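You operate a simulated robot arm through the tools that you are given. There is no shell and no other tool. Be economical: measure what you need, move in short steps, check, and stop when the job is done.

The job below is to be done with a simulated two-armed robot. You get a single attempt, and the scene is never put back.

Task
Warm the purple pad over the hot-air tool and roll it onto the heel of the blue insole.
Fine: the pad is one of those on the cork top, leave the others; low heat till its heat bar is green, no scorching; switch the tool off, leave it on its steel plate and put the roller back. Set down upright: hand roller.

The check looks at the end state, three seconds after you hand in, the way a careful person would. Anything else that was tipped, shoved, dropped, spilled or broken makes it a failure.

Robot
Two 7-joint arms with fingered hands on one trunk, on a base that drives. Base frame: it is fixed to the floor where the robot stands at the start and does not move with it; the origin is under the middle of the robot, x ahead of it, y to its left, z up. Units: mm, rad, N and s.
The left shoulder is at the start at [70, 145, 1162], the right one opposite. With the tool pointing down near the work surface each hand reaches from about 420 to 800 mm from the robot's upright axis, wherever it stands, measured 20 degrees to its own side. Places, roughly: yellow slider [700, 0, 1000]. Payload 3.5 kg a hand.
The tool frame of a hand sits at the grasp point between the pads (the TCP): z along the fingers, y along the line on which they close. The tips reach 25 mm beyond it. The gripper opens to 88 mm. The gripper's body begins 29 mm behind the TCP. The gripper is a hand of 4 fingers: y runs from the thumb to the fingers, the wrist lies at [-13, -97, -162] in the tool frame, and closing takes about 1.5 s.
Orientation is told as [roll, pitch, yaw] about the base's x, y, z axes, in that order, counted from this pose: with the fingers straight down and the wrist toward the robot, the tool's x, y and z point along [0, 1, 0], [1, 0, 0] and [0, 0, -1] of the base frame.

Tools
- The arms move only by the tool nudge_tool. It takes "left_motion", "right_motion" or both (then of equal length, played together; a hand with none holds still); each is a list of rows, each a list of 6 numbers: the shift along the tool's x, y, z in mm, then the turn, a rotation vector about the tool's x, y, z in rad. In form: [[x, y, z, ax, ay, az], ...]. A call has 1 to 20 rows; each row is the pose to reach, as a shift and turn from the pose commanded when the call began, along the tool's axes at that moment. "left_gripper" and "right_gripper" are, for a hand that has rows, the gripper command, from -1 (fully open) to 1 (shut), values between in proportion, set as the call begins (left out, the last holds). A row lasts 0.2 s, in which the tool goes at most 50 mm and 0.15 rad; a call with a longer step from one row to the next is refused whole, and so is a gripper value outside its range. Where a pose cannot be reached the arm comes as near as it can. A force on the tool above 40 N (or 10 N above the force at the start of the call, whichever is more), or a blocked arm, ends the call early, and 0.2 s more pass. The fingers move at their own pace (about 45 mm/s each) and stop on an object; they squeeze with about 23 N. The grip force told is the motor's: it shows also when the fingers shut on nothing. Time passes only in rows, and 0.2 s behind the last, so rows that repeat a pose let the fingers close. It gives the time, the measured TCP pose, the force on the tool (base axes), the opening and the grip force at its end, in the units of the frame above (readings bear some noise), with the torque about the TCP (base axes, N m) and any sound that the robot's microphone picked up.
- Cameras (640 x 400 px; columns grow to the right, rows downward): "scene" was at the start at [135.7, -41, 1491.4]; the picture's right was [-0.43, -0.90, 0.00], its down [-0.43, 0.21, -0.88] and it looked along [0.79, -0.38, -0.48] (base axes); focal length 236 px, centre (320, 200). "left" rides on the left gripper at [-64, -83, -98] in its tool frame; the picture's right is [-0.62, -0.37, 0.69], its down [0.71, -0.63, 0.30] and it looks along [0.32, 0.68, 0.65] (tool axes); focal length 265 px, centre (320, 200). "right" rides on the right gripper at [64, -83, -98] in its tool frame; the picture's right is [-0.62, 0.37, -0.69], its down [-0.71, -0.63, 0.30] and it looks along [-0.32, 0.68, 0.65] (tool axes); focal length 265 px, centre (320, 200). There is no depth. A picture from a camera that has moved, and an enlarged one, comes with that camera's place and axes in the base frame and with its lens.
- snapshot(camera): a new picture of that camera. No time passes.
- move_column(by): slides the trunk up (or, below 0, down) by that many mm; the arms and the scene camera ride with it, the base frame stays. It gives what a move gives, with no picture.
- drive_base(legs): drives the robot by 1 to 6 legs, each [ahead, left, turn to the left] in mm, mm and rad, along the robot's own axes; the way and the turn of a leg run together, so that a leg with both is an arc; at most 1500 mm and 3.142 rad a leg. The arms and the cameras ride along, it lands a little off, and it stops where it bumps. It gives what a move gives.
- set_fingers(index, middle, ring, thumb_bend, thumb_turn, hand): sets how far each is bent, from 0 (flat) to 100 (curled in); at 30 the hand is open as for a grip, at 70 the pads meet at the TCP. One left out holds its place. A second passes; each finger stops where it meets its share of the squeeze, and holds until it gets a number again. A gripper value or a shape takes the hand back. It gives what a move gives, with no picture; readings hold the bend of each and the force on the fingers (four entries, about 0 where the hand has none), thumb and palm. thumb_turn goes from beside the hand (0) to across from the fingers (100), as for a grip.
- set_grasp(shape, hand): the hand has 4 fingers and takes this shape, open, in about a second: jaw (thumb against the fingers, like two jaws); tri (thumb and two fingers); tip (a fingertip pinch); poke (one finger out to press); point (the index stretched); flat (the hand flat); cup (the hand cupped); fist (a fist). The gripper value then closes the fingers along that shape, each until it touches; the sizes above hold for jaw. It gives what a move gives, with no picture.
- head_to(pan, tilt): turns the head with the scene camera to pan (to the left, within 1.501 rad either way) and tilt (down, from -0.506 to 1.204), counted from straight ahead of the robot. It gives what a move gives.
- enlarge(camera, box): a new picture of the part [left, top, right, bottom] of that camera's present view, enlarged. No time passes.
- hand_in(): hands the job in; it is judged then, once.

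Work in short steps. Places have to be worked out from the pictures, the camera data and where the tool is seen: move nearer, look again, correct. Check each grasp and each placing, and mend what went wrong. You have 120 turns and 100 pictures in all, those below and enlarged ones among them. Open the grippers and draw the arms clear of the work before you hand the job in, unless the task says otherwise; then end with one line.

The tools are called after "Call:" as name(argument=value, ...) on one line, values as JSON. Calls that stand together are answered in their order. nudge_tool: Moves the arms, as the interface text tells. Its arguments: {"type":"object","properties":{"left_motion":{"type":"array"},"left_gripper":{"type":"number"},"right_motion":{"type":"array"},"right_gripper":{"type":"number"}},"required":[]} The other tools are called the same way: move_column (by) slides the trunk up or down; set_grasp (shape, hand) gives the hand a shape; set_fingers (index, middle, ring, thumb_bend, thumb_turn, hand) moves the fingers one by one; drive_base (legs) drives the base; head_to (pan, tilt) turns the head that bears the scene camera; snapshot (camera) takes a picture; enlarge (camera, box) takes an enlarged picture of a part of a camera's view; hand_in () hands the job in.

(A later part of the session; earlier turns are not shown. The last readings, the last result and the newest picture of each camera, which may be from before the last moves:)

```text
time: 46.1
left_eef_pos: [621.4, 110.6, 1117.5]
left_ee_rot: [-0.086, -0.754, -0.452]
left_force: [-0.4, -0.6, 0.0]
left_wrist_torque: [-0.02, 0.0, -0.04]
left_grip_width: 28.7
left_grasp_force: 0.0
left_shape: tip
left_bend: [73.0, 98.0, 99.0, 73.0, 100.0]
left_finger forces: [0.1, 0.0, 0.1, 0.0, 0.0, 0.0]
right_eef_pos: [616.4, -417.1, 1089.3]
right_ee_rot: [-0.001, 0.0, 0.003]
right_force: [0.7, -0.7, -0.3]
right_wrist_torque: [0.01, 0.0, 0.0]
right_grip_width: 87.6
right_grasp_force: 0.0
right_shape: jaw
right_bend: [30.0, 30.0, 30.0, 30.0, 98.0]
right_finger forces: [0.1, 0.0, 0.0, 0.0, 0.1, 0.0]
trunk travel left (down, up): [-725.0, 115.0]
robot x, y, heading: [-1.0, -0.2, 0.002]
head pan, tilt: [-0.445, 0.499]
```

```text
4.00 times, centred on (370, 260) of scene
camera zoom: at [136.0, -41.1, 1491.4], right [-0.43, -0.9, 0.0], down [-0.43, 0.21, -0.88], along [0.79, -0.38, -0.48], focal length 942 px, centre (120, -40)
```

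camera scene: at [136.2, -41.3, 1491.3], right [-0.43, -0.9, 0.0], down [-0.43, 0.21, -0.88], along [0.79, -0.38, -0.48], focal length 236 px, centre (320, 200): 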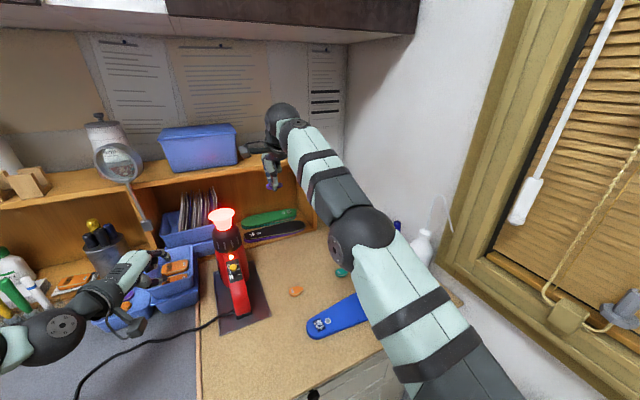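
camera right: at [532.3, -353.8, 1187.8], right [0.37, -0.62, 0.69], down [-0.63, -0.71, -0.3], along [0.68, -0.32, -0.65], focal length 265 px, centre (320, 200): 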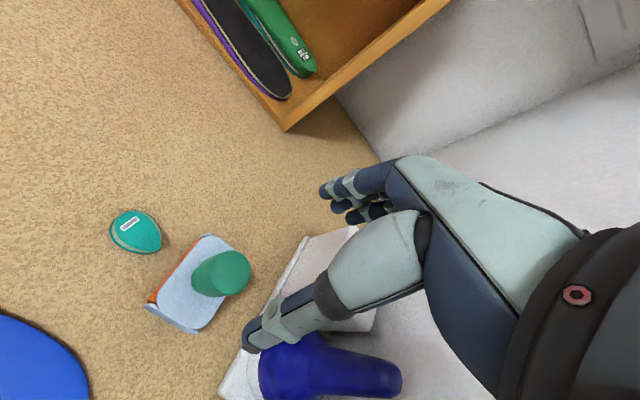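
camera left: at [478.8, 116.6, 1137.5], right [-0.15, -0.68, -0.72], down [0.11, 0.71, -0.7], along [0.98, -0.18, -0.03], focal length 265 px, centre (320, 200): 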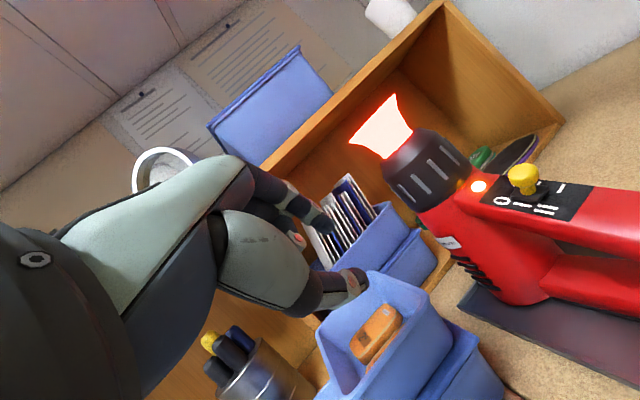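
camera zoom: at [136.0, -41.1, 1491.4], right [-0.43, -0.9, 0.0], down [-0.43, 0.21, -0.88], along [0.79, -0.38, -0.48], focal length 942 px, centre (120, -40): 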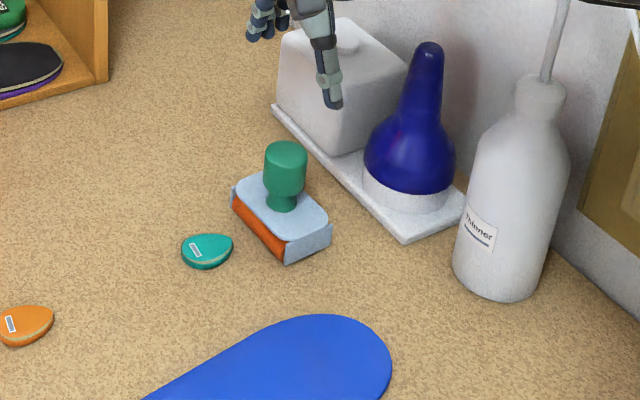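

Handle solves to (612,−418), top z≈991. I descend to TCP z≈967 around it, then check before closing.

Call:
nudge_tool(right_motion=[[-1, -4, 35, 0, 0, 0], [-1, -4, 70, 0, 0, 0], [-1, -4, 98, 0, 0, 0], [-1, -4, 114, 0, 0, 0], [-1, -4, 122, 0, 0, 0], [-1, -4, 122, 0, 0, 0]])

Call:
snapshot(camera="right")

Call:
enlarge(camera="scene", box=[290, 210, 450, 310])

```text
time: 47.5
left_eef_pos: [620.8, 111.6, 1118.8]
left_ee_rot: [-0.086, -0.753, -0.454]
left_force: [-0.4, -0.3, -0.9]
left_wrist_torque: [-0.02, 0.04, -0.01]
left_grip_width: 28.6
left_grasp_force: 0.1
left_shape: tip
left_bend: [73.0, 98.0, 99.0, 73.0, 100.0]
left_finger forces: [0.0, 0.0, 0.0, 0.1, 0.1, 0.0]
right_eef_pos: [611.5, -419.1, 967.9]
right_ee_rot: [0.0, 0.0, 0.0]
right_force: [0.0, 0.1, -0.8]
right_wrist_torque: [0.01, 0.01, 0.0]
right_grip_width: 87.7
right_grasp_force: 0.1
right_shape: jaw
right_bend: [30.0, 30.0, 30.0, 30.0, 98.0]
right_finger forces: [0.0, 0.0, 0.1, 0.0, 0.1, 0.0]
trunk travel left (down, up): [-725.0, 115.0]
robot x, y, heading: [0.1, 3.3, 0.003]
head pan, tilt: [-0.445, 0.499]
```

```text
44 pictures are left
camera right: at [528.1, -354.7, 1065.6], right [0.37, -0.62, 0.69], down [-0.63, -0.71, -0.3], along [0.68, -0.32, -0.65], focal length 265 px, centre (320, 200)
```

right: 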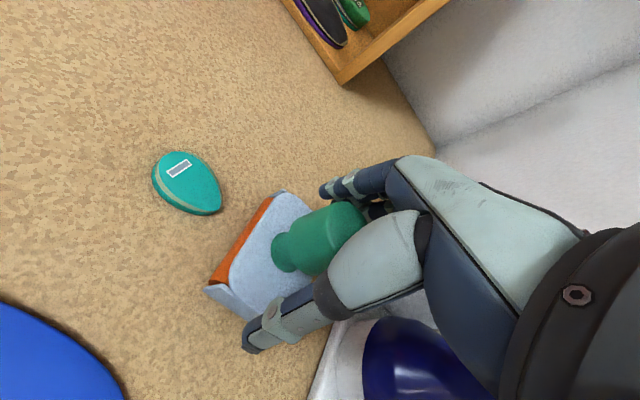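

```text
4.00 times, centred on (370, 260) of scene
camera zoom: at [135.6, -40.9, 1491.4], right [-0.43, -0.9, 0.0], down [-0.43, 0.21, -0.88], along [0.79, -0.38, -0.48], focal length 942 px, centre (120, -40)
```

zoom: 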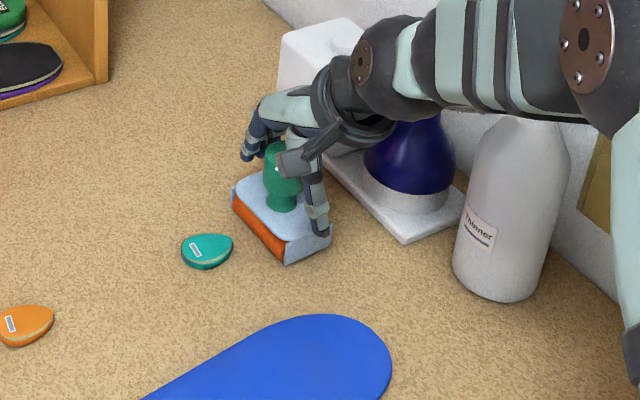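

The handle is between thumb and fingers. I close on it.

Call:
nudge_tool(right_motion=[[0, 0, 0, 0, 0, 0], [0, 0, 0, 0, 0, 0], [0, 0, 0, 0, 0, 0], [0, 0, 0, 0, 0, 0], [0, 0, 0, 0, 0, 0], [0, 0, 0, 0, 0, 0], [0, 0, 0, 0, 0, 0]], right_gripper=1)

Call:
nudge_tool(right_motion=[[0, 0, -5, 0, 0, 0], [0, 0, -20, 0, 0, 0], [0, 0, -50, 0, 0, 0], [0, 0, -60, 0, 0, 0]])

Call:
snapshot(camera="right")

Call:
enlarge(camera="scene", box=[290, 210, 450, 310])

```text
time: 49.1
left_eef_pos: [622.4, 111.4, 1117.5]
left_ee_rot: [-0.086, -0.75, -0.452]
left_force: [-0.2, -0.7, 0.3]
left_wrist_torque: [0.02, 0.02, 0.0]
left_grip_width: 28.7
left_grasp_force: 0.1
left_shape: tip
left_bend: [73.0, 98.0, 99.0, 73.0, 100.0]
left_finger forces: [0.2, 0.0, 0.0, 0.0, 0.0, 0.0]
right_eef_pos: [612.3, -419.1, 965.5]
right_ee_rot: [-0.001, -0.001, -0.001]
right_force: [0.3, -0.1, -3.3]
right_wrist_torque: [0.05, 0.01, 0.0]
right_grip_width: 25.5
right_grasp_force: 23.3
right_shape: jaw
right_bend: [74.0, 54.0, 57.0, 76.0, 100.0]
right_finger forces: [11.4, 5.2, 0.0, 0.1, 17.4, 0.1]
trunk travel left (down, up): [-725.0, 115.0]
robot x, y, heading: [-1.7, -0.0, -0.003]
head pan, tilt: [-0.445, 0.499]
```

```text
time: 50.1
left_eef_pos: [622.3, 110.6, 1118.7]
left_ee_rot: [-0.085, -0.751, -0.452]
left_force: [1.0, 0.5, 1.3]
left_wrist_torque: [0.01, 0.02, 0.02]
left_grip_width: 28.7
left_grasp_force: 0.1
left_shape: tip
left_bend: [73.0, 98.0, 99.0, 73.0, 100.0]
left_finger forces: [0.0, 0.0, 0.1, 0.0, 0.1, 0.0]
right_eef_pos: [612.6, -417.8, 1028.3]
right_ee_rot: [-0.001, 0.001, -0.001]
right_force: [0.8, 0.0, -3.3]
right_wrist_torque: [0.02, 0.04, -0.01]
right_grip_width: 25.5
right_grasp_force: 23.0
right_shape: jaw
right_bend: [74.0, 54.0, 57.0, 77.0, 100.0]
right_finger forces: [11.6, 5.2, 0.1, 0.1, 17.3, 0.0]
trunk travel left (down, up): [-725.0, 115.0]
robot x, y, heading: [1.0, 4.2, -0.003]
head pan, tilt: [-0.445, 0.499]
```

```text
42 pictures are left
camera right: at [528.4, -354.0, 1126.2], right [0.37, -0.62, 0.69], down [-0.63, -0.71, -0.3], along [0.68, -0.32, -0.65], focal length 265 px, centre (320, 200)
```

right: 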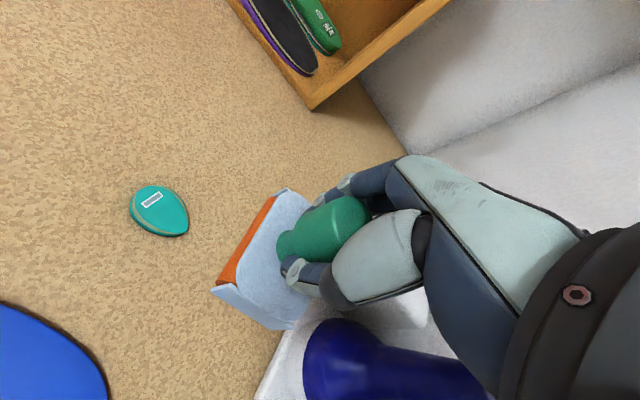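

```text
4.00 times, centred on (370, 260) of scene
camera zoom: at [136.6, -41.4, 1491.3], right [-0.43, -0.9, 0.0], down [-0.43, 0.21, -0.88], along [0.79, -0.38, -0.48], focal length 942 px, centre (120, -40)
```

zoom: 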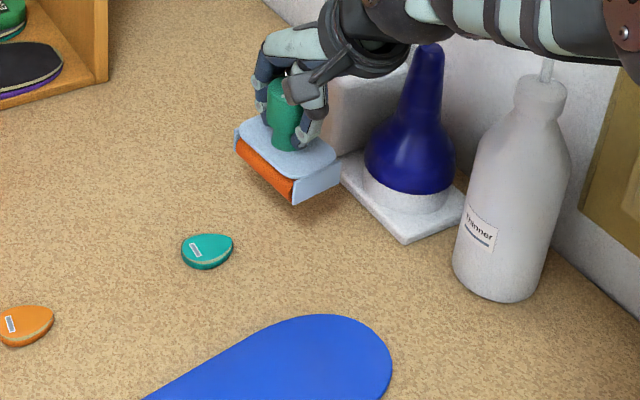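

Roller gripped at the neck and lifted level; its axis lies along x so it rolls along y. Roller bottom is ~66 mm under the TCP. I carry it above the pad at (473,−210).

Call:
nudge_tool(right_motion=[[35, -23, -15, 0, 0, 0], [70, -47, -15, 0, 0, 0], [105, -70, -15, 0, 0, 0], [140, -93, -15, 0, 0, 0], [175, -117, -15, 0, 0, 0], [208, -140, -10, 0, 0, 0], [208, -140, 0, 0, 0, 0]])

Call:
snapshot(camera="right")

Call:
enlarge(camera="scene", box=[260, 230, 420, 350])

```text
time: 51.7
left_eef_pos: [622.1, 110.5, 1118.8]
left_ee_rot: [-0.086, -0.75, -0.453]
left_force: [0.3, -0.3, 0.2]
left_wrist_torque: [0.01, 0.0, 0.03]
left_grip_width: 28.8
left_grasp_force: 0.0
left_shape: tip
left_bend: [73.0, 98.0, 99.0, 73.0, 100.0]
left_finger forces: [0.0, 0.0, 0.1, 0.0, 0.1, 0.0]
right_eef_pos: [471.4, -212.1, 1026.8]
right_ee_rot: [0.0, 0.001, -0.003]
right_force: [-0.1, -0.6, -3.7]
right_wrist_torque: [-0.01, 0.0, 0.0]
right_grip_width: 25.3
right_grasp_force: 23.1
right_shape: jaw
right_bend: [74.0, 54.0, 57.0, 77.0, 100.0]
right_finger forces: [11.6, 5.8, 0.0, 0.0, 16.6, 0.1]
trunk travel left (down, up): [-725.0, 115.0]
robot x, y, heading: [1.8, -2.0, -0.002]
head pan, tilt: [-0.445, 0.499]
```

```text
40 pictures are left
camera right: at [388.4, -147.0, 1125.8], right [0.37, -0.62, 0.69], down [-0.63, -0.71, -0.3], along [0.68, -0.32, -0.66], focal length 265 px, centre (320, 200)
```

right: 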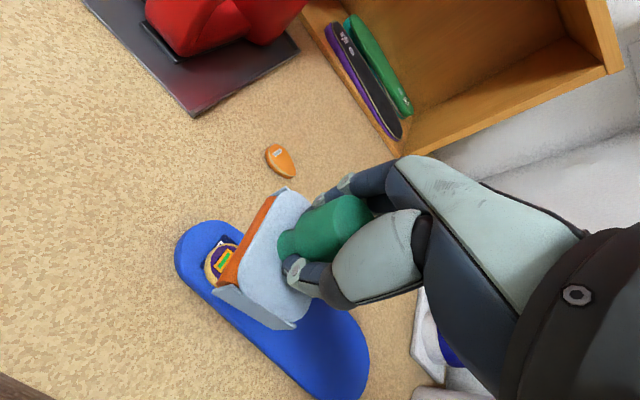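

```text
3.33 times, centred on (340, 290) of scene
camera zoom: at [137.6, -42.1, 1491.2], right [-0.43, -0.9, 0.0], down [-0.43, 0.21, -0.88], along [0.79, -0.38, -0.48], focal length 785 px, centre (253, -100)
```

zoom: 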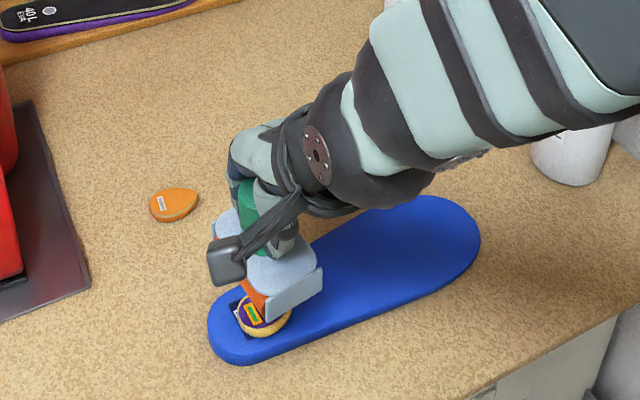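

Roller is above the pad. I descend toward contact, last millimetres slowly.

Call:
nudge_tool(right_motion=[[1, 1, 15, 0, 0, 0], [1, 1, 26, 0, 0, 0], [1, 1, 30, 0, 0, 0], [1, 1, 32, 0, 0, 0], [1, 1, 34, 0, 0, 0], [1, 1, 34, 0, 0, 0]])

Call:
enlarge(camera="scene", box=[290, 270, 370, 340])

```text
time: 53.1
left_eef_pos: [621.3, 110.8, 1118.8]
left_ee_rot: [-0.085, -0.752, -0.451]
left_force: [-0.3, 0.5, -0.1]
left_wrist_torque: [0.0, 0.01, -0.02]
left_grip_width: 28.7
left_grasp_force: 0.0
left_shape: tip
left_bend: [73.0, 98.0, 99.0, 73.0, 100.0]
left_finger forces: [0.0, 0.0, 0.1, 0.1, 0.0, 0.1]
right_eef_pos: [474.4, -209.4, 995.3]
right_ee_rot: [-0.001, 0.001, 0.001]
right_force: [0.3, -0.2, -2.7]
right_wrist_torque: [0.05, -0.01, 0.01]
right_grip_width: 25.7
right_grasp_force: 22.1
right_shape: jaw
right_bend: [74.0, 54.0, 57.0, 77.0, 100.0]
right_finger forces: [11.6, 5.8, 0.0, 0.1, 16.7, 0.1]
trunk travel left (down, up): [-725.0, 115.0]
robot x, y, heading: [0.4, -3.2, -0.001]
head pan, tilt: [-0.445, 0.499]
```

```text
5.71 times, centred on (330, 305) of scene
camera zoom: at [136.1, -41.0, 1491.3], right [-0.43, -0.9, 0.0], down [-0.43, 0.21, -0.88], along [0.79, -0.38, -0.48], focal length 1346 px, centre (263, -400)
```

zoom: 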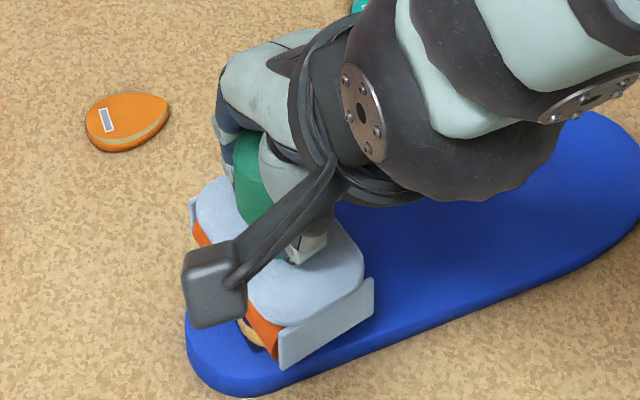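

Not in contact yet (only weight). I lower in 1–1.5 mm steps until force rises.

Call:
nudge_tool(right_motion=[[0, 0, 1.5, 0, 0, 0], [0, 0, 3, 0, 0, 0], [0, 0, 4, 0, 0, 0], [0, 0, 5, 0, 0, 0]])

```text
time: 54.1
left_eef_pos: [621.3, 112.5, 1118.4]
left_ee_rot: [-0.084, -0.752, -0.451]
left_force: [0.2, 0.5, -0.6]
left_wrist_torque: [0.01, 0.02, 0.0]
left_grip_width: 28.7
left_grasp_force: 0.1
left_shape: tip
left_bend: [73.0, 98.0, 99.0, 73.0, 100.0]
left_finger forces: [0.1, 0.1, 0.1, 0.0, 0.1, 0.0]
right_eef_pos: [473.3, -209.8, 988.5]
right_ee_rot: [0.0, 0.0, 0.0]
right_force: [0.0, 0.6, -3.2]
right_wrist_torque: [0.03, 0.01, -0.01]
right_grip_width: 25.5
right_grasp_force: 22.5
right_shape: jaw
right_bend: [74.0, 54.0, 57.0, 77.0, 100.0]
right_finger forces: [11.6, 5.7, 0.1, 0.1, 16.5, 0.0]
trunk travel left (down, up): [-725.0, 115.0]
robot x, y, heading: [0.3, -3.9, 0.004]
head pan, tilt: [-0.445, 0.499]
```

Still free. A further 5 mm in 1 mm steps.

Call:
nudge_tool(right_motion=[[0, 0, 1, 0, 0, 0], [0, 0, 2, 0, 0, 0], [0, 0, 3, 0, 0, 0], [0, 0, 4, 0, 0, 0]])

```text
time: 55.1
left_eef_pos: [621.3, 112.0, 1119.2]
left_ee_rot: [-0.087, -0.751, -0.451]
left_force: [0.6, -0.6, -0.1]
left_wrist_torque: [-0.01, 0.0, -0.02]
left_grip_width: 28.9
left_grasp_force: 0.0
left_shape: tip
left_bend: [73.0, 98.0, 99.0, 73.0, 100.0]
left_finger forces: [0.0, 0.0, 0.0, 0.0, 0.0, 0.0]
right_eef_pos: [474.3, -209.3, 985.4]
right_ee_rot: [0.001, -0.002, 0.0]
right_force: [1.2, -0.3, 2.0]
right_wrist_torque: [0.0, -0.06, 0.0]
right_grip_width: 26.0
right_grasp_force: 23.3
right_shape: jaw
right_bend: [75.0, 54.0, 57.0, 78.0, 100.0]
right_finger forces: [11.4, 5.4, 0.0, 0.0, 15.1, 0.0]
trunk travel left (down, up): [-725.0, 115.0]
robot x, y, heading: [-1.5, 1.1, 0.001]
head pan, tilt: [-0.445, 0.499]
```

Contact made (~5 N net). I press 1.5 mm more and roll back and forth along y.

Call:
nudge_tool(right_motion=[[0, 0, 1.5, 0, 0, 0], [5, 0, 1.7, 0, 0, 0], [10, 0, 2, 0, 0, 0], [15, 0, 2.5, 0, 0, 0], [10, 0, 2, 0, 0, 0], [5, 0, 1.7, 0, 0, 0], [0, 0, 1.5, 0, 0, 0], [-5, 0, 1.7, 0, 0, 0], [-10, 0, 2, 0, 0, 0], [-15, 0, 2.5, 0, 0, 0], [-10, 0, 2, 0, 0, 0], [-5, 0, 1.7, 0, 0, 0], [0, 0, 1.5, 0, 0, 0]])

Call:
enlarge(camera="scene", box=[290, 270, 370, 340])

```text
time: 57.9
left_eef_pos: [621.3, 110.8, 1119.7]
left_ee_rot: [-0.086, -0.752, -0.453]
left_force: [0.3, -0.3, -0.3]
left_wrist_torque: [0.01, -0.01, -0.01]
left_grip_width: 28.6
left_grasp_force: 0.1
left_shape: tip
left_bend: [73.0, 98.0, 99.0, 73.0, 100.0]
left_finger forces: [0.0, 0.0, 0.1, 0.0, 0.0, 0.1]
right_eef_pos: [472.5, -209.7, 982.6]
right_ee_rot: [-0.001, 0.0, 0.0]
right_force: [0.9, -0.7, 3.7]
right_wrist_torque: [-0.09, -0.03, -0.02]
right_grip_width: 25.1
right_grasp_force: 23.3
right_shape: jaw
right_bend: [75.0, 54.0, 57.0, 80.0, 100.0]
right_finger forces: [12.3, 6.6, 0.0, 0.0, 18.1, 0.0]
trunk travel left (down, up): [-725.0, 115.0]
robot x, y, heading: [-2.9, 1.2, 0.001]
head pan, tilt: [-0.445, 0.499]
```

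```text
5.71 times, centred on (330, 305) of scene
camera zoom: at [135.1, -40.6, 1491.5], right [-0.43, -0.9, 0.0], down [-0.43, 0.21, -0.88], along [0.79, -0.38, -0.48], focal length 1346 px, centre (263, -400)
```

zoom: 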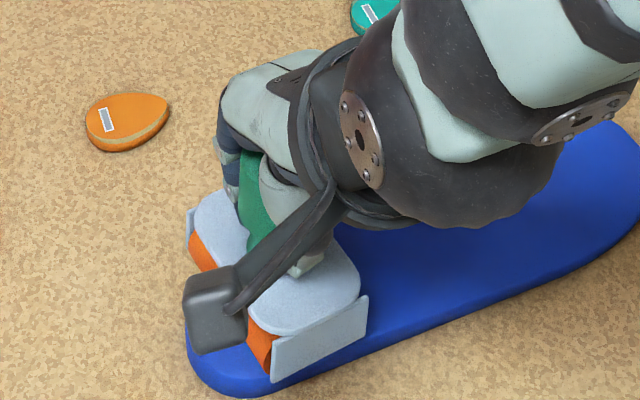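

About 7 N net while rolling. I lift and check the pad's bar.

Call:
nudge_tool(right_motion=[[0, 0, -10, 0, 0, 0], [-30, 0, -40, 0, 0, 0], [-70, 0, -50, 0, 0, 0]])

Call:
snapshot(camera="right")

Call:
enlarge(camera="scene", box=[290, 250, 390, 340])

```text
time: 58.7
left_eef_pos: [621.4, 108.0, 1118.1]
left_ee_rot: [-0.084, -0.75, -0.453]
left_force: [0.8, 1.2, 0.4]
left_wrist_torque: [0.01, 0.0, 0.01]
left_grip_width: 28.6
left_grasp_force: 0.1
left_shape: tip
left_bend: [73.0, 98.0, 99.0, 73.0, 100.0]
left_finger forces: [0.1, 0.0, 0.0, 0.0, 0.0, 0.0]
right_eef_pos: [473.8, -282.3, 1031.6]
right_ee_rot: [0.003, 0.002, -0.001]
right_force: [-0.4, -0.5, -2.9]
right_wrist_torque: [0.02, 0.01, 0.0]
right_grip_width: 24.8
right_grasp_force: 23.6
right_shape: jaw
right_bend: [75.0, 54.0, 57.0, 80.0, 100.0]
right_finger forces: [12.4, 6.5, 0.0, 0.0, 18.2, 0.0]
trunk travel left (down, up): [-725.0, 115.0]
robot x, y, heading: [2.8, -5.1, -0.001]
head pan, tilt: [-0.445, 0.499]
```

```text
36 pictures are left
camera right: at [390.6, -218.1, 1129.5], right [0.37, -0.62, 0.69], down [-0.63, -0.71, -0.31], along [0.68, -0.32, -0.66], focal length 265 px, centre (320, 200)
```

right: 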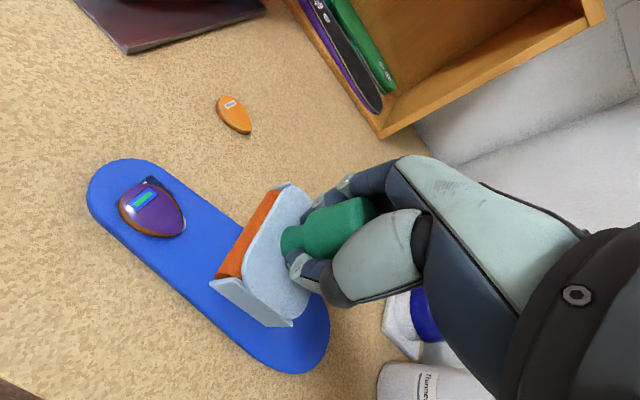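

```text
4.44 times, centred on (340, 295) of scene
camera zoom: at [136.3, -44.3, 1491.2], right [-0.43, -0.9, 0.0], down [-0.43, 0.21, -0.88], along [0.79, -0.38, -0.48], focal length 1047 px, centre (231, -222)
```

zoom: 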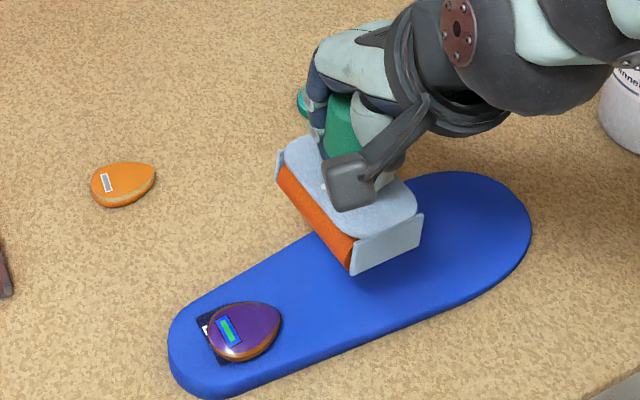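

The frame turned blue and the pad is flattened and glossy: bonded. Now I return the roller to its spot at (612,−418).

Call:
nudge_tool(right_motion=[[-35, 33, 0, 0, 0, 0], [-70, 67, 0, 0, 0, 0], [-105, 102, 0, 0, 0, 0], [-136, 138, 0, 0, 0, 0], [-136, 138, 25, 0, 0, 0], [-136, 138, 45, 0, 0, 0], [-136, 138, 56, 0, 0, 0], [-136, 138, 60, 0, 0, 0], [-136, 138, 60, 0, 0, 0]])

Call:
snapshot(camera="right")

Call:
enlarge(camera="scene", box=[290, 210, 450, 310])

```text
time: 60.7
left_eef_pos: [622.6, 111.6, 1118.3]
left_ee_rot: [-0.085, -0.751, -0.451]
left_force: [-0.5, 0.2, -1.1]
left_wrist_torque: [0.01, -0.01, -0.03]
left_grip_width: 28.6
left_grasp_force: 0.0
left_shape: tip
left_bend: [73.0, 98.0, 99.0, 73.0, 100.0]
left_finger forces: [0.0, 0.1, 0.0, 0.1, 0.1, 0.0]
right_eef_pos: [610.3, -418.1, 971.4]
right_ee_rot: [0.0, -0.001, -0.001]
right_force: [1.0, 0.0, -4.0]
right_wrist_torque: [0.0, 0.03, 0.0]
right_grip_width: 24.6
right_grasp_force: 23.0
right_shape: jaw
right_bend: [75.0, 54.0, 57.0, 80.0, 100.0]
right_finger forces: [12.3, 6.4, 0.0, 0.0, 18.0, 0.0]
trunk travel left (down, up): [-725.0, 115.0]
robot x, y, heading: [-0.9, -1.9, -0.005]
head pan, tilt: [-0.445, 0.499]
```

```text
34 pictures are left
camera right: at [526.7, -353.7, 1071.3], right [0.37, -0.62, 0.69], down [-0.63, -0.71, -0.3], along [0.68, -0.32, -0.65], focal length 265 px, centre (320, 200)
```

right: 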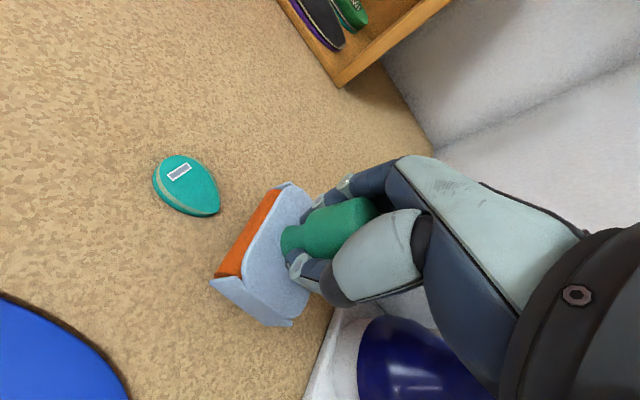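

```text
4.00 times, centred on (370, 260) of scene
camera zoom: at [136.6, -41.4, 1491.3], right [-0.43, -0.9, 0.0], down [-0.43, 0.21, -0.88], along [0.79, -0.38, -0.48], focal length 942 px, centre (120, -40)
```

zoom: 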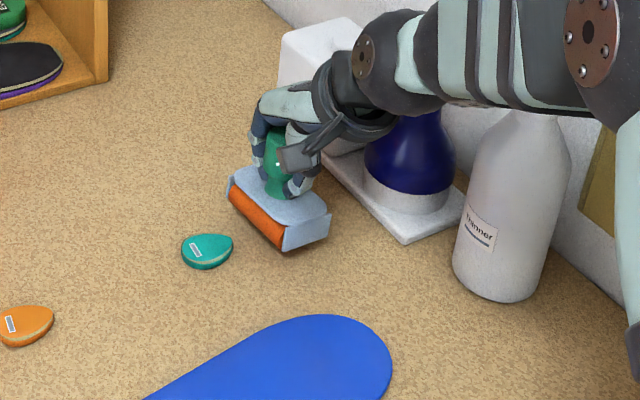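

Hanging ~7 mm above the cork, level. I lower slowly until it takes weight.

Call:
nudge_tool(right_motion=[[0, 1, 2, 0, 0, 0], [0, 1, 4, 0, 0, 0], [0, 1, 5, 0, 0, 0], [0, 1, 6, 0, 0, 0], [0, 1, 6, 0, 0, 0]])

```text
time: 61.9
left_eef_pos: [621.2, 109.4, 1118.0]
left_ee_rot: [-0.085, -0.75, -0.453]
left_force: [-1.1, 0.3, 0.2]
left_wrist_torque: [-0.03, 0.01, -0.01]
left_grip_width: 28.8
left_grasp_force: 0.1
left_shape: tip
left_bend: [73.0, 98.0, 99.0, 73.0, 100.0]
left_finger forces: [0.0, 0.0, 0.0, 0.1, 0.0, 0.0]
right_eef_pos: [612.3, -416.7, 967.4]
right_ee_rot: [0.001, 0.0, 0.001]
right_force: [0.3, -0.4, -3.8]
right_wrist_torque: [0.02, 0.0, 0.04]
right_grip_width: 24.7
right_grasp_force: 23.2
right_shape: jaw
right_bend: [75.0, 54.0, 57.0, 80.0, 100.0]
right_finger forces: [12.3, 6.5, 0.0, 0.1, 18.0, 0.0]
trunk travel left (down, up): [-725.0, 115.0]
robot x, y, heading: [-2.0, 1.4, 0.002]
head pan, tilt: [-0.445, 0.499]
```

Still hanging; continuing down in 1 mm steps.

Call:
nudge_tool(right_motion=[[0, 0, 1, 0, 0, 0], [0, 0, 2, 0, 0, 0], [0, 0, 3, 0, 0, 0], [0, 0, 3, 0, 0, 0]])

```text
time: 62.9
left_eef_pos: [621.8, 109.9, 1117.8]
left_ee_rot: [-0.086, -0.75, -0.452]
left_force: [0.0, 0.4, -0.3]
left_wrist_torque: [-0.02, 0.02, -0.01]
left_grip_width: 28.6
left_grasp_force: 0.0
left_shape: tip
left_bend: [73.0, 98.0, 99.0, 73.0, 100.0]
left_finger forces: [0.0, 0.1, 0.1, 0.0, 0.0, 0.0]
right_eef_pos: [612.1, -416.4, 964.7]
right_ee_rot: [0.001, 0.0, 0.003]
right_force: [-0.2, 0.1, -4.0]
right_wrist_torque: [-0.01, -0.02, 0.01]
right_grip_width: 25.0
right_grasp_force: 22.9
right_shape: jaw
right_bend: [75.0, 54.0, 57.0, 80.0, 100.0]
right_finger forces: [12.3, 6.4, 0.1, 0.1, 18.0, 0.0]
trunk travel left (down, up): [-725.0, 115.0]
robot x, y, heading: [-1.0, -0.0, 0.004]
head pan, tilt: [-0.445, 0.499]
```

Call:
nudge_tool(right_motion=[[0, 0, 1, 0, 0, 0], [0, 0, 2, 0, 0, 0], [0, 0, 3, 0, 0, 0], [0, 0, 3, 0, 0, 0]])

```text
time: 63.9
left_eef_pos: [622.0, 111.6, 1119.1]
left_ee_rot: [-0.086, -0.753, -0.452]
left_force: [0.6, 0.0, -0.1]
left_wrist_torque: [0.01, 0.04, 0.03]
left_grip_width: 28.9
left_grasp_force: 0.1
left_shape: tip
left_bend: [73.0, 98.0, 99.0, 73.0, 100.0]
left_finger forces: [0.0, 0.1, 0.0, 0.0, 0.0, 0.0]
right_eef_pos: [612.5, -417.4, 962.9]
right_ee_rot: [0.001, -0.002, 0.0]
right_force: [-2.0, -0.2, 1.0]
right_wrist_torque: [-0.06, -0.05, 0.0]
right_grip_width: 24.7
right_grasp_force: 22.9
right_shape: jaw
right_bend: [75.0, 54.0, 57.0, 80.0, 100.0]
right_finger forces: [11.5, 6.2, 0.1, 0.0, 19.8, 0.0]
trunk travel left (down, up): [-725.0, 115.0]
robot x, y, heading: [-1.0, -1.0, 0.003]
head pan, tilt: [-0.445, 0.499]
```

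The roller now rests on the cork (+1 N). I open and look before lifting.

Call:
nudge_tool(right_motion=[[0, 0, 0, 0, 0, 0], [0, 0, 0, 0, 0, 0], [0, 0, 0, 0, 0, 0], [0, 0, 0, 0, 0, 0], [0, 0, 0, 0, 0, 0], [0, 0, 0, 0, 0, 0]], right_gripper=-1)

Call:
enlarge(camera="scene", box=[290, 210, 450, 310])

```text
time: 65.3
left_eef_pos: [621.6, 111.5, 1118.8]
left_ee_rot: [-0.086, -0.754, -0.452]
left_force: [0.6, -0.4, -0.5]
left_wrist_torque: [-0.01, -0.04, 0.0]
left_grip_width: 28.7
left_grasp_force: 0.0
left_shape: tip
left_bend: [73.0, 98.0, 99.0, 73.0, 100.0]
left_finger forces: [0.0, 0.0, 0.0, 0.0, 0.1, 0.0]
right_eef_pos: [612.3, -416.4, 962.0]
right_ee_rot: [-0.001, 0.0, 0.001]
right_force: [0.2, 0.6, -0.7]
right_wrist_torque: [0.01, 0.02, -0.04]
right_grip_width: 87.6
right_grasp_force: 0.0
right_shape: jaw
right_bend: [30.0, 30.0, 30.0, 30.0, 98.0]
right_finger forces: [0.0, 0.0, 0.1, 0.1, 0.0, 0.0]
trunk travel left (down, up): [-725.0, 115.0]
robot x, y, heading: [1.2, -1.7, 0.001]
head pan, tilt: [-0.445, 0.499]
```

```text
4.00 times, centred on (370, 260) of scene
camera zoom: at [135.7, -40.9, 1491.4], right [-0.43, -0.9, 0.0], down [-0.43, 0.21, -0.88], along [0.79, -0.38, -0.48], focal length 942 px, centre (120, -40)
```

zoom: 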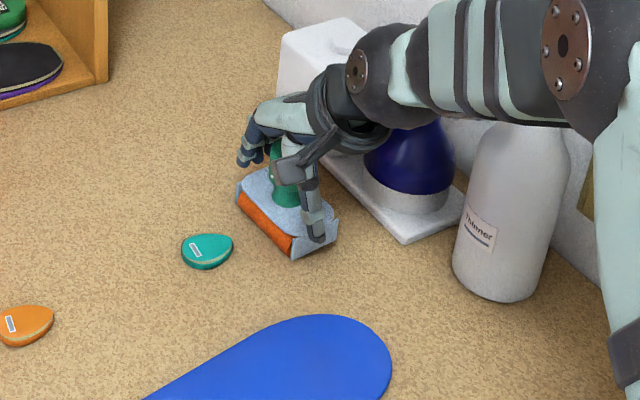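

Roller stands upright in its place. I lift the right hand straight up and away, then look.

Call:
nudge_tool(right_motion=[[0, 0, -20, 0, 0, 0], [0, 0, -60, 0, 0, 0], [0, 0, -105, 0, 0, 0], [0, -20, -145, 0, 0, 0], [0, -60, -165, 0, 0, 0], [0, -100, -185, 0, 0, 0], [0, -130, -215, 0, 0, 0]])

Call:
snapshot(camera="scene")

Call:
enlarge(camera="left", box=[400, 80, 640, 250])

```text
time: 66.9
left_eef_pos: [619.6, 112.5, 1119.1]
left_ee_rot: [-0.084, -0.753, -0.452]
left_force: [0.1, -0.3, -0.2]
left_wrist_torque: [0.02, -0.02, 0.02]
left_grip_width: 28.5
left_grasp_force: 0.1
left_shape: tip
left_bend: [73.0, 98.0, 99.0, 73.0, 100.0]
left_finger forces: [0.0, 0.0, 0.1, 0.1, 0.1, 0.0]
right_eef_pos: [480.1, -414.4, 1176.2]
right_ee_rot: [0.001, -0.003, 0.0]
right_force: [-0.6, -0.3, 0.0]
right_wrist_torque: [0.02, 0.0, 0.02]
right_grip_width: 88.0
right_grasp_force: 0.0
right_shape: jaw
right_bend: [30.0, 30.0, 30.0, 30.0, 98.0]
right_finger forces: [0.0, 0.0, 0.0, 0.0, 0.0, 0.0]
trunk travel left (down, up): [-725.0, 115.0]
robot x, y, heading: [2.8, 3.2, 0.0]
head pan, tilt: [-0.445, 0.499]
```

```text
31 pictures are left
camera scene: at [133.5, -39.6, 1491.6], right [-0.43, -0.9, 0.0], down [-0.43, 0.2, -0.88], along [0.79, -0.38, -0.48], focal length 236 px, centre (320, 200)
```

scene: 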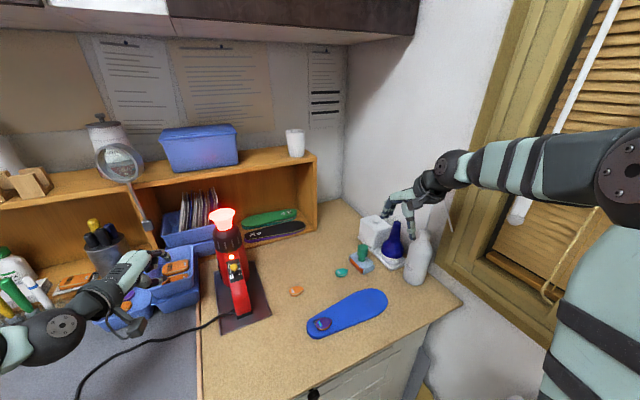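

```text
2.35 times, centred on (520, 165) of left
camera zoom: at [476.8, 118.0, 1138.3], right [-0.15, -0.68, -0.72], down [0.11, 0.71, -0.7], along [0.98, -0.18, -0.03], focal length 624 px, centre (-151, 282)
```

zoom: 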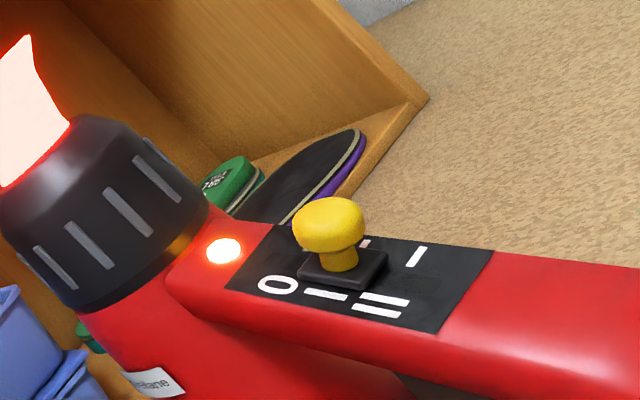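

The tool still runs at I; now I switch it off. I retrace the left hand's path back to ~30 mm short of the knob, shifted 4 mm uphill so the ball is centred.

Call:
nudge_tool(left_motion=[[-40, 2, 0, 0, 0, 0], [-80, 4, 10, 0, 0, 0], [-110, 4, 35, 0, 0, 0], [-110, 4, 60, 0, 0, 0], [-110, 4, 80, 0, 0, 0], [-110, 4, 80, 0, 0, 0]])

Call:
enlarge(camera="left", box=[260, 180, 480, 340])

Call:
enlarge(camera="scene", box=[190, 210, 280, 280])

```text
time: 68.3
left_eef_pos: [615.1, -18.3, 1073.4]
left_ee_rot: [-0.086, -0.752, -0.452]
left_force: [-0.3, -0.3, -0.6]
left_wrist_torque: [0.01, 0.01, -0.02]
left_grip_width: 28.7
left_grasp_force: 0.1
left_shape: tip
left_bend: [73.0, 98.0, 99.0, 73.0, 100.0]
left_finger forces: [0.1, 0.1, 0.0, 0.0, 0.0, 0.0]
right_eef_pos: [482.2, -414.3, 1176.2]
right_ee_rot: [0.0, 0.0, -0.001]
right_force: [0.2, 0.1, 0.1]
right_wrist_torque: [0.01, 0.0, 0.0]
right_grip_width: 87.6
right_grasp_force: 0.0
right_shape: jaw
right_bend: [30.0, 30.0, 30.0, 30.0, 98.0]
right_finger forces: [0.0, 0.0, 0.1, 0.0, 0.0, 0.0]
trunk travel left (down, up): [-725.0, 115.0]
robot x, y, heading: [0.4, 2.9, 0.002]
head pan, tilt: [-0.445, 0.499]
```

```text
2.50 times, centred on (370, 260) of left
camera zoom: at [472.0, -11.7, 1091.2], right [-0.15, -0.68, -0.72], down [0.11, 0.71, -0.7], along [0.98, -0.18, -0.03], focal length 664 px, centre (195, 50)
```

zoom: 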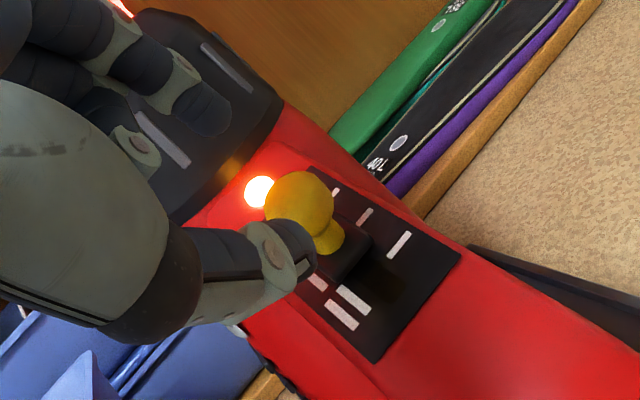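

```text
5.71 times, centred on (235, 245) of scene
camera zoom: at [135.4, -41.1, 1491.4], right [-0.43, -0.9, 0.0], down [-0.43, 0.21, -0.88], along [0.79, -0.38, -0.48], focal length 1346 px, centre (806, -57)
```

zoom: 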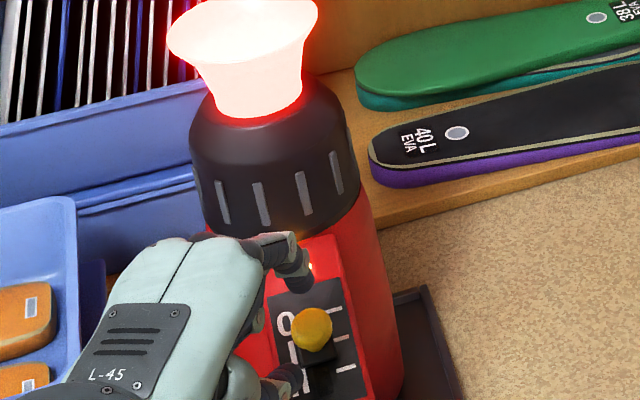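

Ball solves to (648,−34,1036.5). I advance ~29 mm with small lateral correction to straddle it.

Call:
nudge_tool(left_motion=[[3, 1, 8, 0, 0, 0], [4, 1.5, 16, 0, 0, 0], [4, 1.5, 23, 0, 0, 0], [4, 1.5, 29, 0, 0, 0], [4, 1.5, 29, 0, 0, 0]])

Call:
nudge_tool(left_motion=[[0, 0, 0, 0, 0, 0], [0, 0, 0, 0, 0, 0]], left_gripper=0.47)

Call:
enlarge(camera="scene", box=[190, 210, 280, 280])

```text
time: 69.5
left_eef_pos: [635.9, -25.3, 1050.6]
left_ee_rot: [-0.084, -0.751, -0.453]
left_force: [0.2, 0.4, 0.1]
left_wrist_torque: [0.01, 0.0, 0.01]
left_grip_width: 28.7
left_grasp_force: 0.1
left_shape: tip
left_bend: [73.0, 98.0, 99.0, 73.0, 100.0]
left_finger forces: [0.0, 0.0, 0.1, 0.1, 0.0, 0.0]
right_eef_pos: [480.2, -414.4, 1175.9]
right_ee_rot: [-0.002, -0.001, 0.002]
right_force: [-0.1, -0.6, -0.6]
right_wrist_torque: [0.02, 0.0, -0.02]
right_grip_width: 87.8
right_grasp_force: 0.1
right_shape: jaw
right_bend: [30.0, 30.0, 30.0, 30.0, 98.0]
right_finger forces: [0.1, 0.0, 0.0, 0.0, 0.1, 0.0]
trunk travel left (down, up): [-725.0, 115.0]
robot x, y, heading: [-4.9, -0.6, -0.003]
head pan, tilt: [-0.445, 0.499]
```

```text
time: 70.1
left_eef_pos: [635.3, -24.2, 1051.2]
left_ee_rot: [-0.085, -0.753, -0.451]
left_force: [-0.4, 0.1, -0.3]
left_wrist_torque: [-0.03, 0.01, 0.01]
left_grip_width: 23.7
left_grasp_force: 0.0
left_shape: tip
left_bend: [73.0, 98.0, 99.0, 74.0, 100.0]
left_finger forces: [0.1, 0.0, 0.1, 0.0, 0.0, 0.0]
right_eef_pos: [481.5, -414.7, 1176.8]
right_ee_rot: [0.0, 0.0, 0.001]
right_force: [0.4, -0.4, 0.0]
right_wrist_torque: [-0.01, 0.0, -0.02]
right_grip_width: 87.6
right_grasp_force: 0.0
right_shape: jaw
right_bend: [30.0, 30.0, 30.0, 30.0, 98.0]
right_finger forces: [0.1, 0.0, 0.0, 0.0, 0.0, 0.0]
trunk travel left (down, up): [-725.0, 115.0]
robot x, y, heading: [4.7, 0.4, 0.001]
head pan, tilt: [-0.445, 0.499]
```

```text
5.71 times, centred on (235, 245) of scene
camera zoom: at [135.6, -40.9, 1491.4], right [-0.43, -0.9, 0.0], down [-0.43, 0.21, -0.88], along [0.79, -0.38, -0.48], focal length 1346 px, centre (806, -57)
```

zoom: 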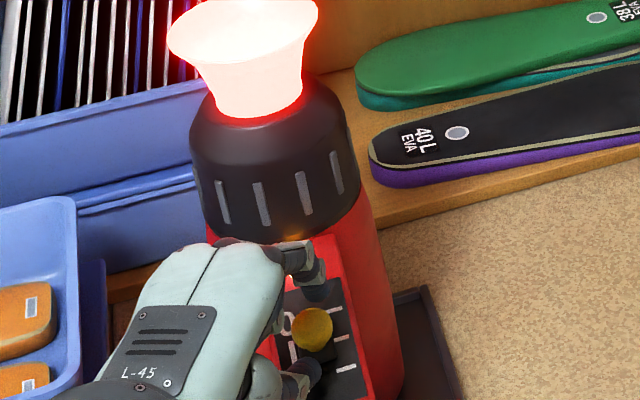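

Fingers straddle the knob closely with no load. I push it uphill ~15 mm to 0.

Call:
nudge_tool(left_motion=[[0.9, 2.8, -0.3, 0, 0, 0], [1.8, 5.7, -0.7, 0, 0, 0], [2.7, 8.5, -1, 0, 0, 0], [3.6, 11.4, -1.3, 0, 0, 0], [4.3, 13.5, -1.6, 0, 0, 0], [4.3, 13.5, -1.6, 0, 0, 0]])

Call:
enlarge(camera="scene", box=[190, 210, 280, 280])

```text
time: 71.5
left_eef_pos: [646.9, -24.0, 1059.8]
left_ee_rot: [-0.086, -0.75, -0.451]
left_force: [0.3, 0.0, -0.3]
left_wrist_torque: [0.01, 0.02, -0.02]
left_grip_width: 23.9
left_grasp_force: 0.1
left_shape: tip
left_bend: [73.0, 98.0, 99.0, 73.0, 100.0]
left_finger forces: [0.0, 0.0, 0.0, 0.0, 0.4, 0.0]
right_eef_pos: [481.6, -414.7, 1176.6]
right_ee_rot: [0.0, -0.001, 0.002]
right_force: [-0.4, -0.1, 1.0]
right_wrist_torque: [-0.01, -0.03, 0.04]
right_grip_width: 87.6
right_grasp_force: 0.0
right_shape: jaw
right_bend: [30.0, 30.0, 30.0, 30.0, 98.0]
right_finger forces: [0.0, 0.1, 0.0, 0.1, 0.0, 0.0]
trunk travel left (down, up): [-725.0, 115.0]
robot x, y, heading: [1.2, 0.4, -0.001]
head pan, tilt: [-0.445, 0.499]
```

```text
5.71 times, centred on (235, 245) of scene
camera zoom: at [135.7, -40.8, 1491.4], right [-0.43, -0.9, 0.0], down [-0.43, 0.21, -0.88], along [0.79, -0.38, -0.48], focal length 1346 px, centre (806, -57)
```

zoom: 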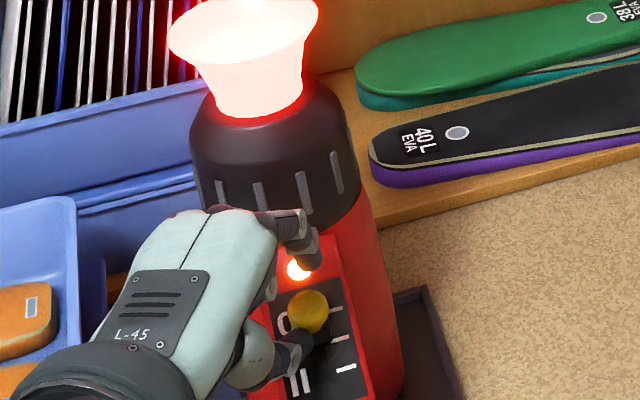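

The knob is about half way. I push ~6 mm more.

Call:
nudge_tool(left_motion=[[0.6, 2, -0.2, 0, 0, 0], [1.2, 4, -0.4, 0, 0, 0], [1.8, 6, -0.6, 0, 0, 0], [1.8, 6, -0.6, 0, 0, 0]])

Call:
enlarge(camera="scene", box=[190, 210, 280, 280])

```text
time: 72.5
left_eef_pos: [651.2, -23.2, 1064.2]
left_ee_rot: [-0.087, -0.752, -0.452]
left_force: [-0.8, 1.1, -0.8]
left_wrist_torque: [0.02, 0.03, -0.01]
left_grip_width: 23.7
left_grasp_force: 0.1
left_shape: tip
left_bend: [73.0, 98.0, 99.0, 74.0, 100.0]
left_finger forces: [0.1, 0.0, 0.0, 0.0, 0.9, 0.0]
right_eef_pos: [481.5, -415.0, 1176.3]
right_ee_rot: [0.0, 0.0, 0.0]
right_force: [0.4, -0.2, 0.1]
right_wrist_torque: [0.01, -0.01, 0.01]
right_grip_width: 87.8
right_grasp_force: 0.1
right_shape: jaw
right_bend: [30.0, 30.0, 30.0, 30.0, 98.0]
right_finger forces: [0.0, 0.0, 0.1, 0.1, 0.0, 0.0]
trunk travel left (down, up): [-725.0, 115.0]
robot x, y, heading: [-2.6, -2.1, -0.0]
head pan, tilt: [-0.445, 0.499]
```

```text
5.71 times, centred on (235, 245) of scene
camera zoom: at [135.5, -40.9, 1491.4], right [-0.43, -0.9, 0.0], down [-0.43, 0.21, -0.88], along [0.79, -0.38, -0.48], focal length 1346 px, centre (806, -57)
```

zoom: 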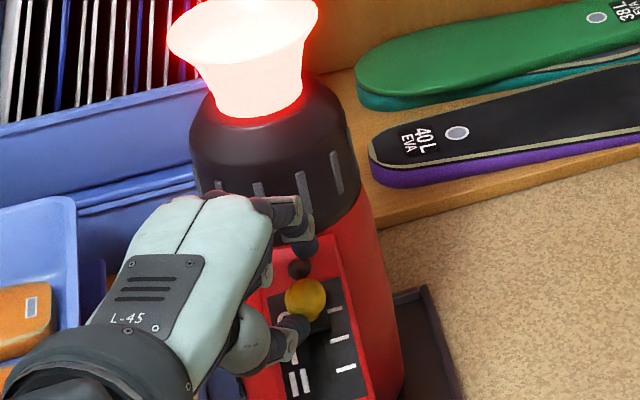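

The indicator lamp is off and the knob is back at 0. I withdraw the left hand straight back and park it, opening both hands.

Call:
nudge_tool(left_motion=[[0, -1, -5, 0, 0, 0], [0, -1, -15, 0, 0, 0], [0, 0, -45, 0, 0, 0], [10, 0, -90, 0, 0, 0], [50, 0, -110, 0, 0, 0], [90, 0, -120, 0, 0, 0], [110, 0, -120, 0, 0, 0]])

Call:
nudge_tool(left_motion=[[0, 0, -30, 0, 0, 0], [0, 0, -60, 0, 0, 0], [0, 0, -60, 0, 0, 0], [0, 0, -60, 0, 0, 0], [0, 0, -60, 0, 0, 0], [0, 0, -60, 0, 0, 0], [0, 0, -60, 0, 0, 0], [0, 0, -60, 0, 0, 0], [0, 0, -60, 0, 0, 0], [0, 0, -60, 0, 0, 0]], left_gripper=-1)

Call:
snapshot(camera="scene")

Call:
enlarge(camera="scene", box=[190, 200, 290, 330])

Call:
enlarge(camera="scene", box=[280, 230, 440, 350])

```text
time: 74.1
left_eef_pos: [636.9, 118.9, 1145.6]
left_ee_rot: [-0.086, -0.754, -0.452]
left_force: [-0.1, 0.9, 0.1]
left_wrist_torque: [0.04, -0.01, -0.01]
left_grip_width: 23.5
left_grasp_force: 0.0
left_shape: tip
left_bend: [73.0, 98.0, 99.0, 74.0, 100.0]
left_finger forces: [0.0, 0.0, 0.0, 0.0, 0.0, 0.0]
right_eef_pos: [481.9, -415.0, 1175.9]
right_ee_rot: [-0.001, 0.001, 0.0]
right_force: [0.2, 0.1, 0.0]
right_wrist_torque: [-0.02, 0.01, 0.0]
right_grip_width: 87.6
right_grasp_force: 0.0
right_shape: jaw
right_bend: [30.0, 30.0, 30.0, 30.0, 98.0]
right_finger forces: [0.0, 0.0, 0.0, 0.1, 0.0, 0.0]
trunk travel left (down, up): [-725.0, 115.0]
robot x, y, heading: [0.1, -1.5, -0.0]
head pan, tilt: [-0.445, 0.499]
```

```text
time: 76.3
left_eef_pos: [601.7, 139.1, 1188.0]
left_ee_rot: [-0.086, -0.751, -0.453]
left_force: [0.3, 0.4, 0.4]
left_wrist_torque: [0.0, 0.01, -0.02]
left_grip_width: 87.7
left_grasp_force: 0.1
left_shape: tip
left_bend: [30.0, 98.0, 99.0, 30.0, 98.0]
left_finger forces: [0.0, 0.0, 0.0, 0.0, 0.1, 0.0]
right_eef_pos: [481.9, -415.2, 1175.1]
right_ee_rot: [0.0, 0.0, -0.001]
right_force: [-0.2, -0.3, -0.3]
right_wrist_torque: [-0.01, 0.01, -0.02]
right_grip_width: 87.8
right_grasp_force: 0.1
right_shape: jaw
right_bend: [30.0, 30.0, 30.0, 30.0, 98.0]
right_finger forces: [0.1, 0.1, 0.0, 0.1, 0.0, 0.1]
trunk travel left (down, up): [-725.0, 115.0]
robot x, y, heading: [0.0, 1.0, -0.003]
head pan, tilt: [-0.445, 0.499]
```

```text
24 pictures are left
camera scene: at [135.6, -40.9, 1491.4], right [-0.43, -0.9, 0.0], down [-0.43, 0.21, -0.88], along [0.79, -0.38, -0.48], focal length 236 px, centre (320, 200)
```

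scene: 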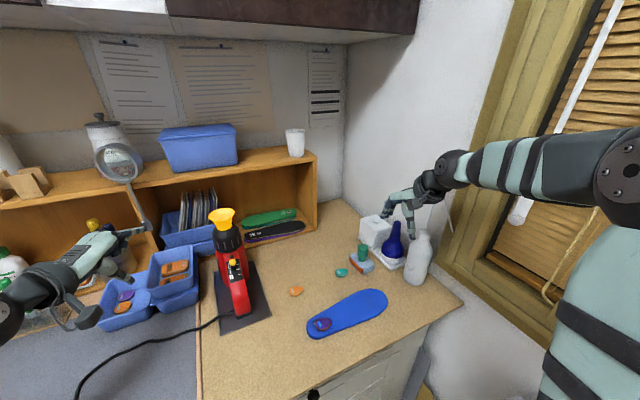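

```text
3.08 times, centred on (240, 265) of scene
camera zoom: at [135.6, -40.9, 1491.4], right [-0.43, -0.9, 0.0], down [-0.43, 0.21, -0.88], along [0.79, -0.38, -0.48], focal length 725 px, centre (566, 0)
```

zoom: 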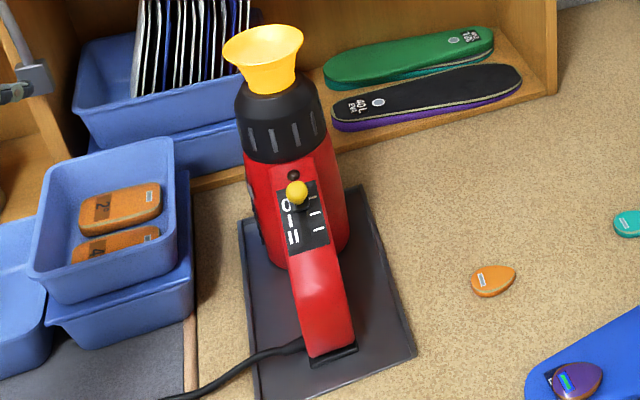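

```text
3.33 times, centred on (360, 290) of scene
camera zoom: at [135.6, -40.9, 1491.4], right [-0.43, -0.9, 0.0], down [-0.43, 0.21, -0.88], along [0.79, -0.38, -0.48], focal length 785 px, centre (187, -100)
```

zoom: 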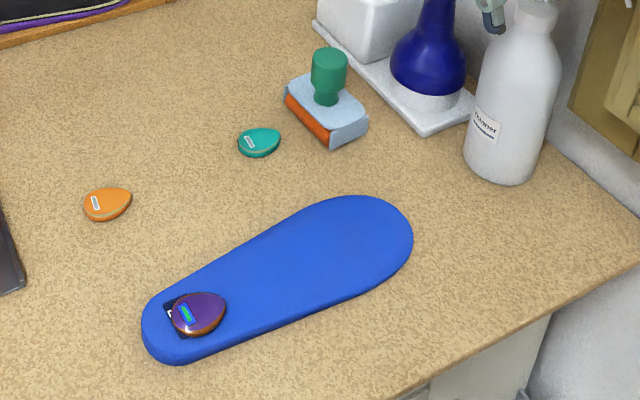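

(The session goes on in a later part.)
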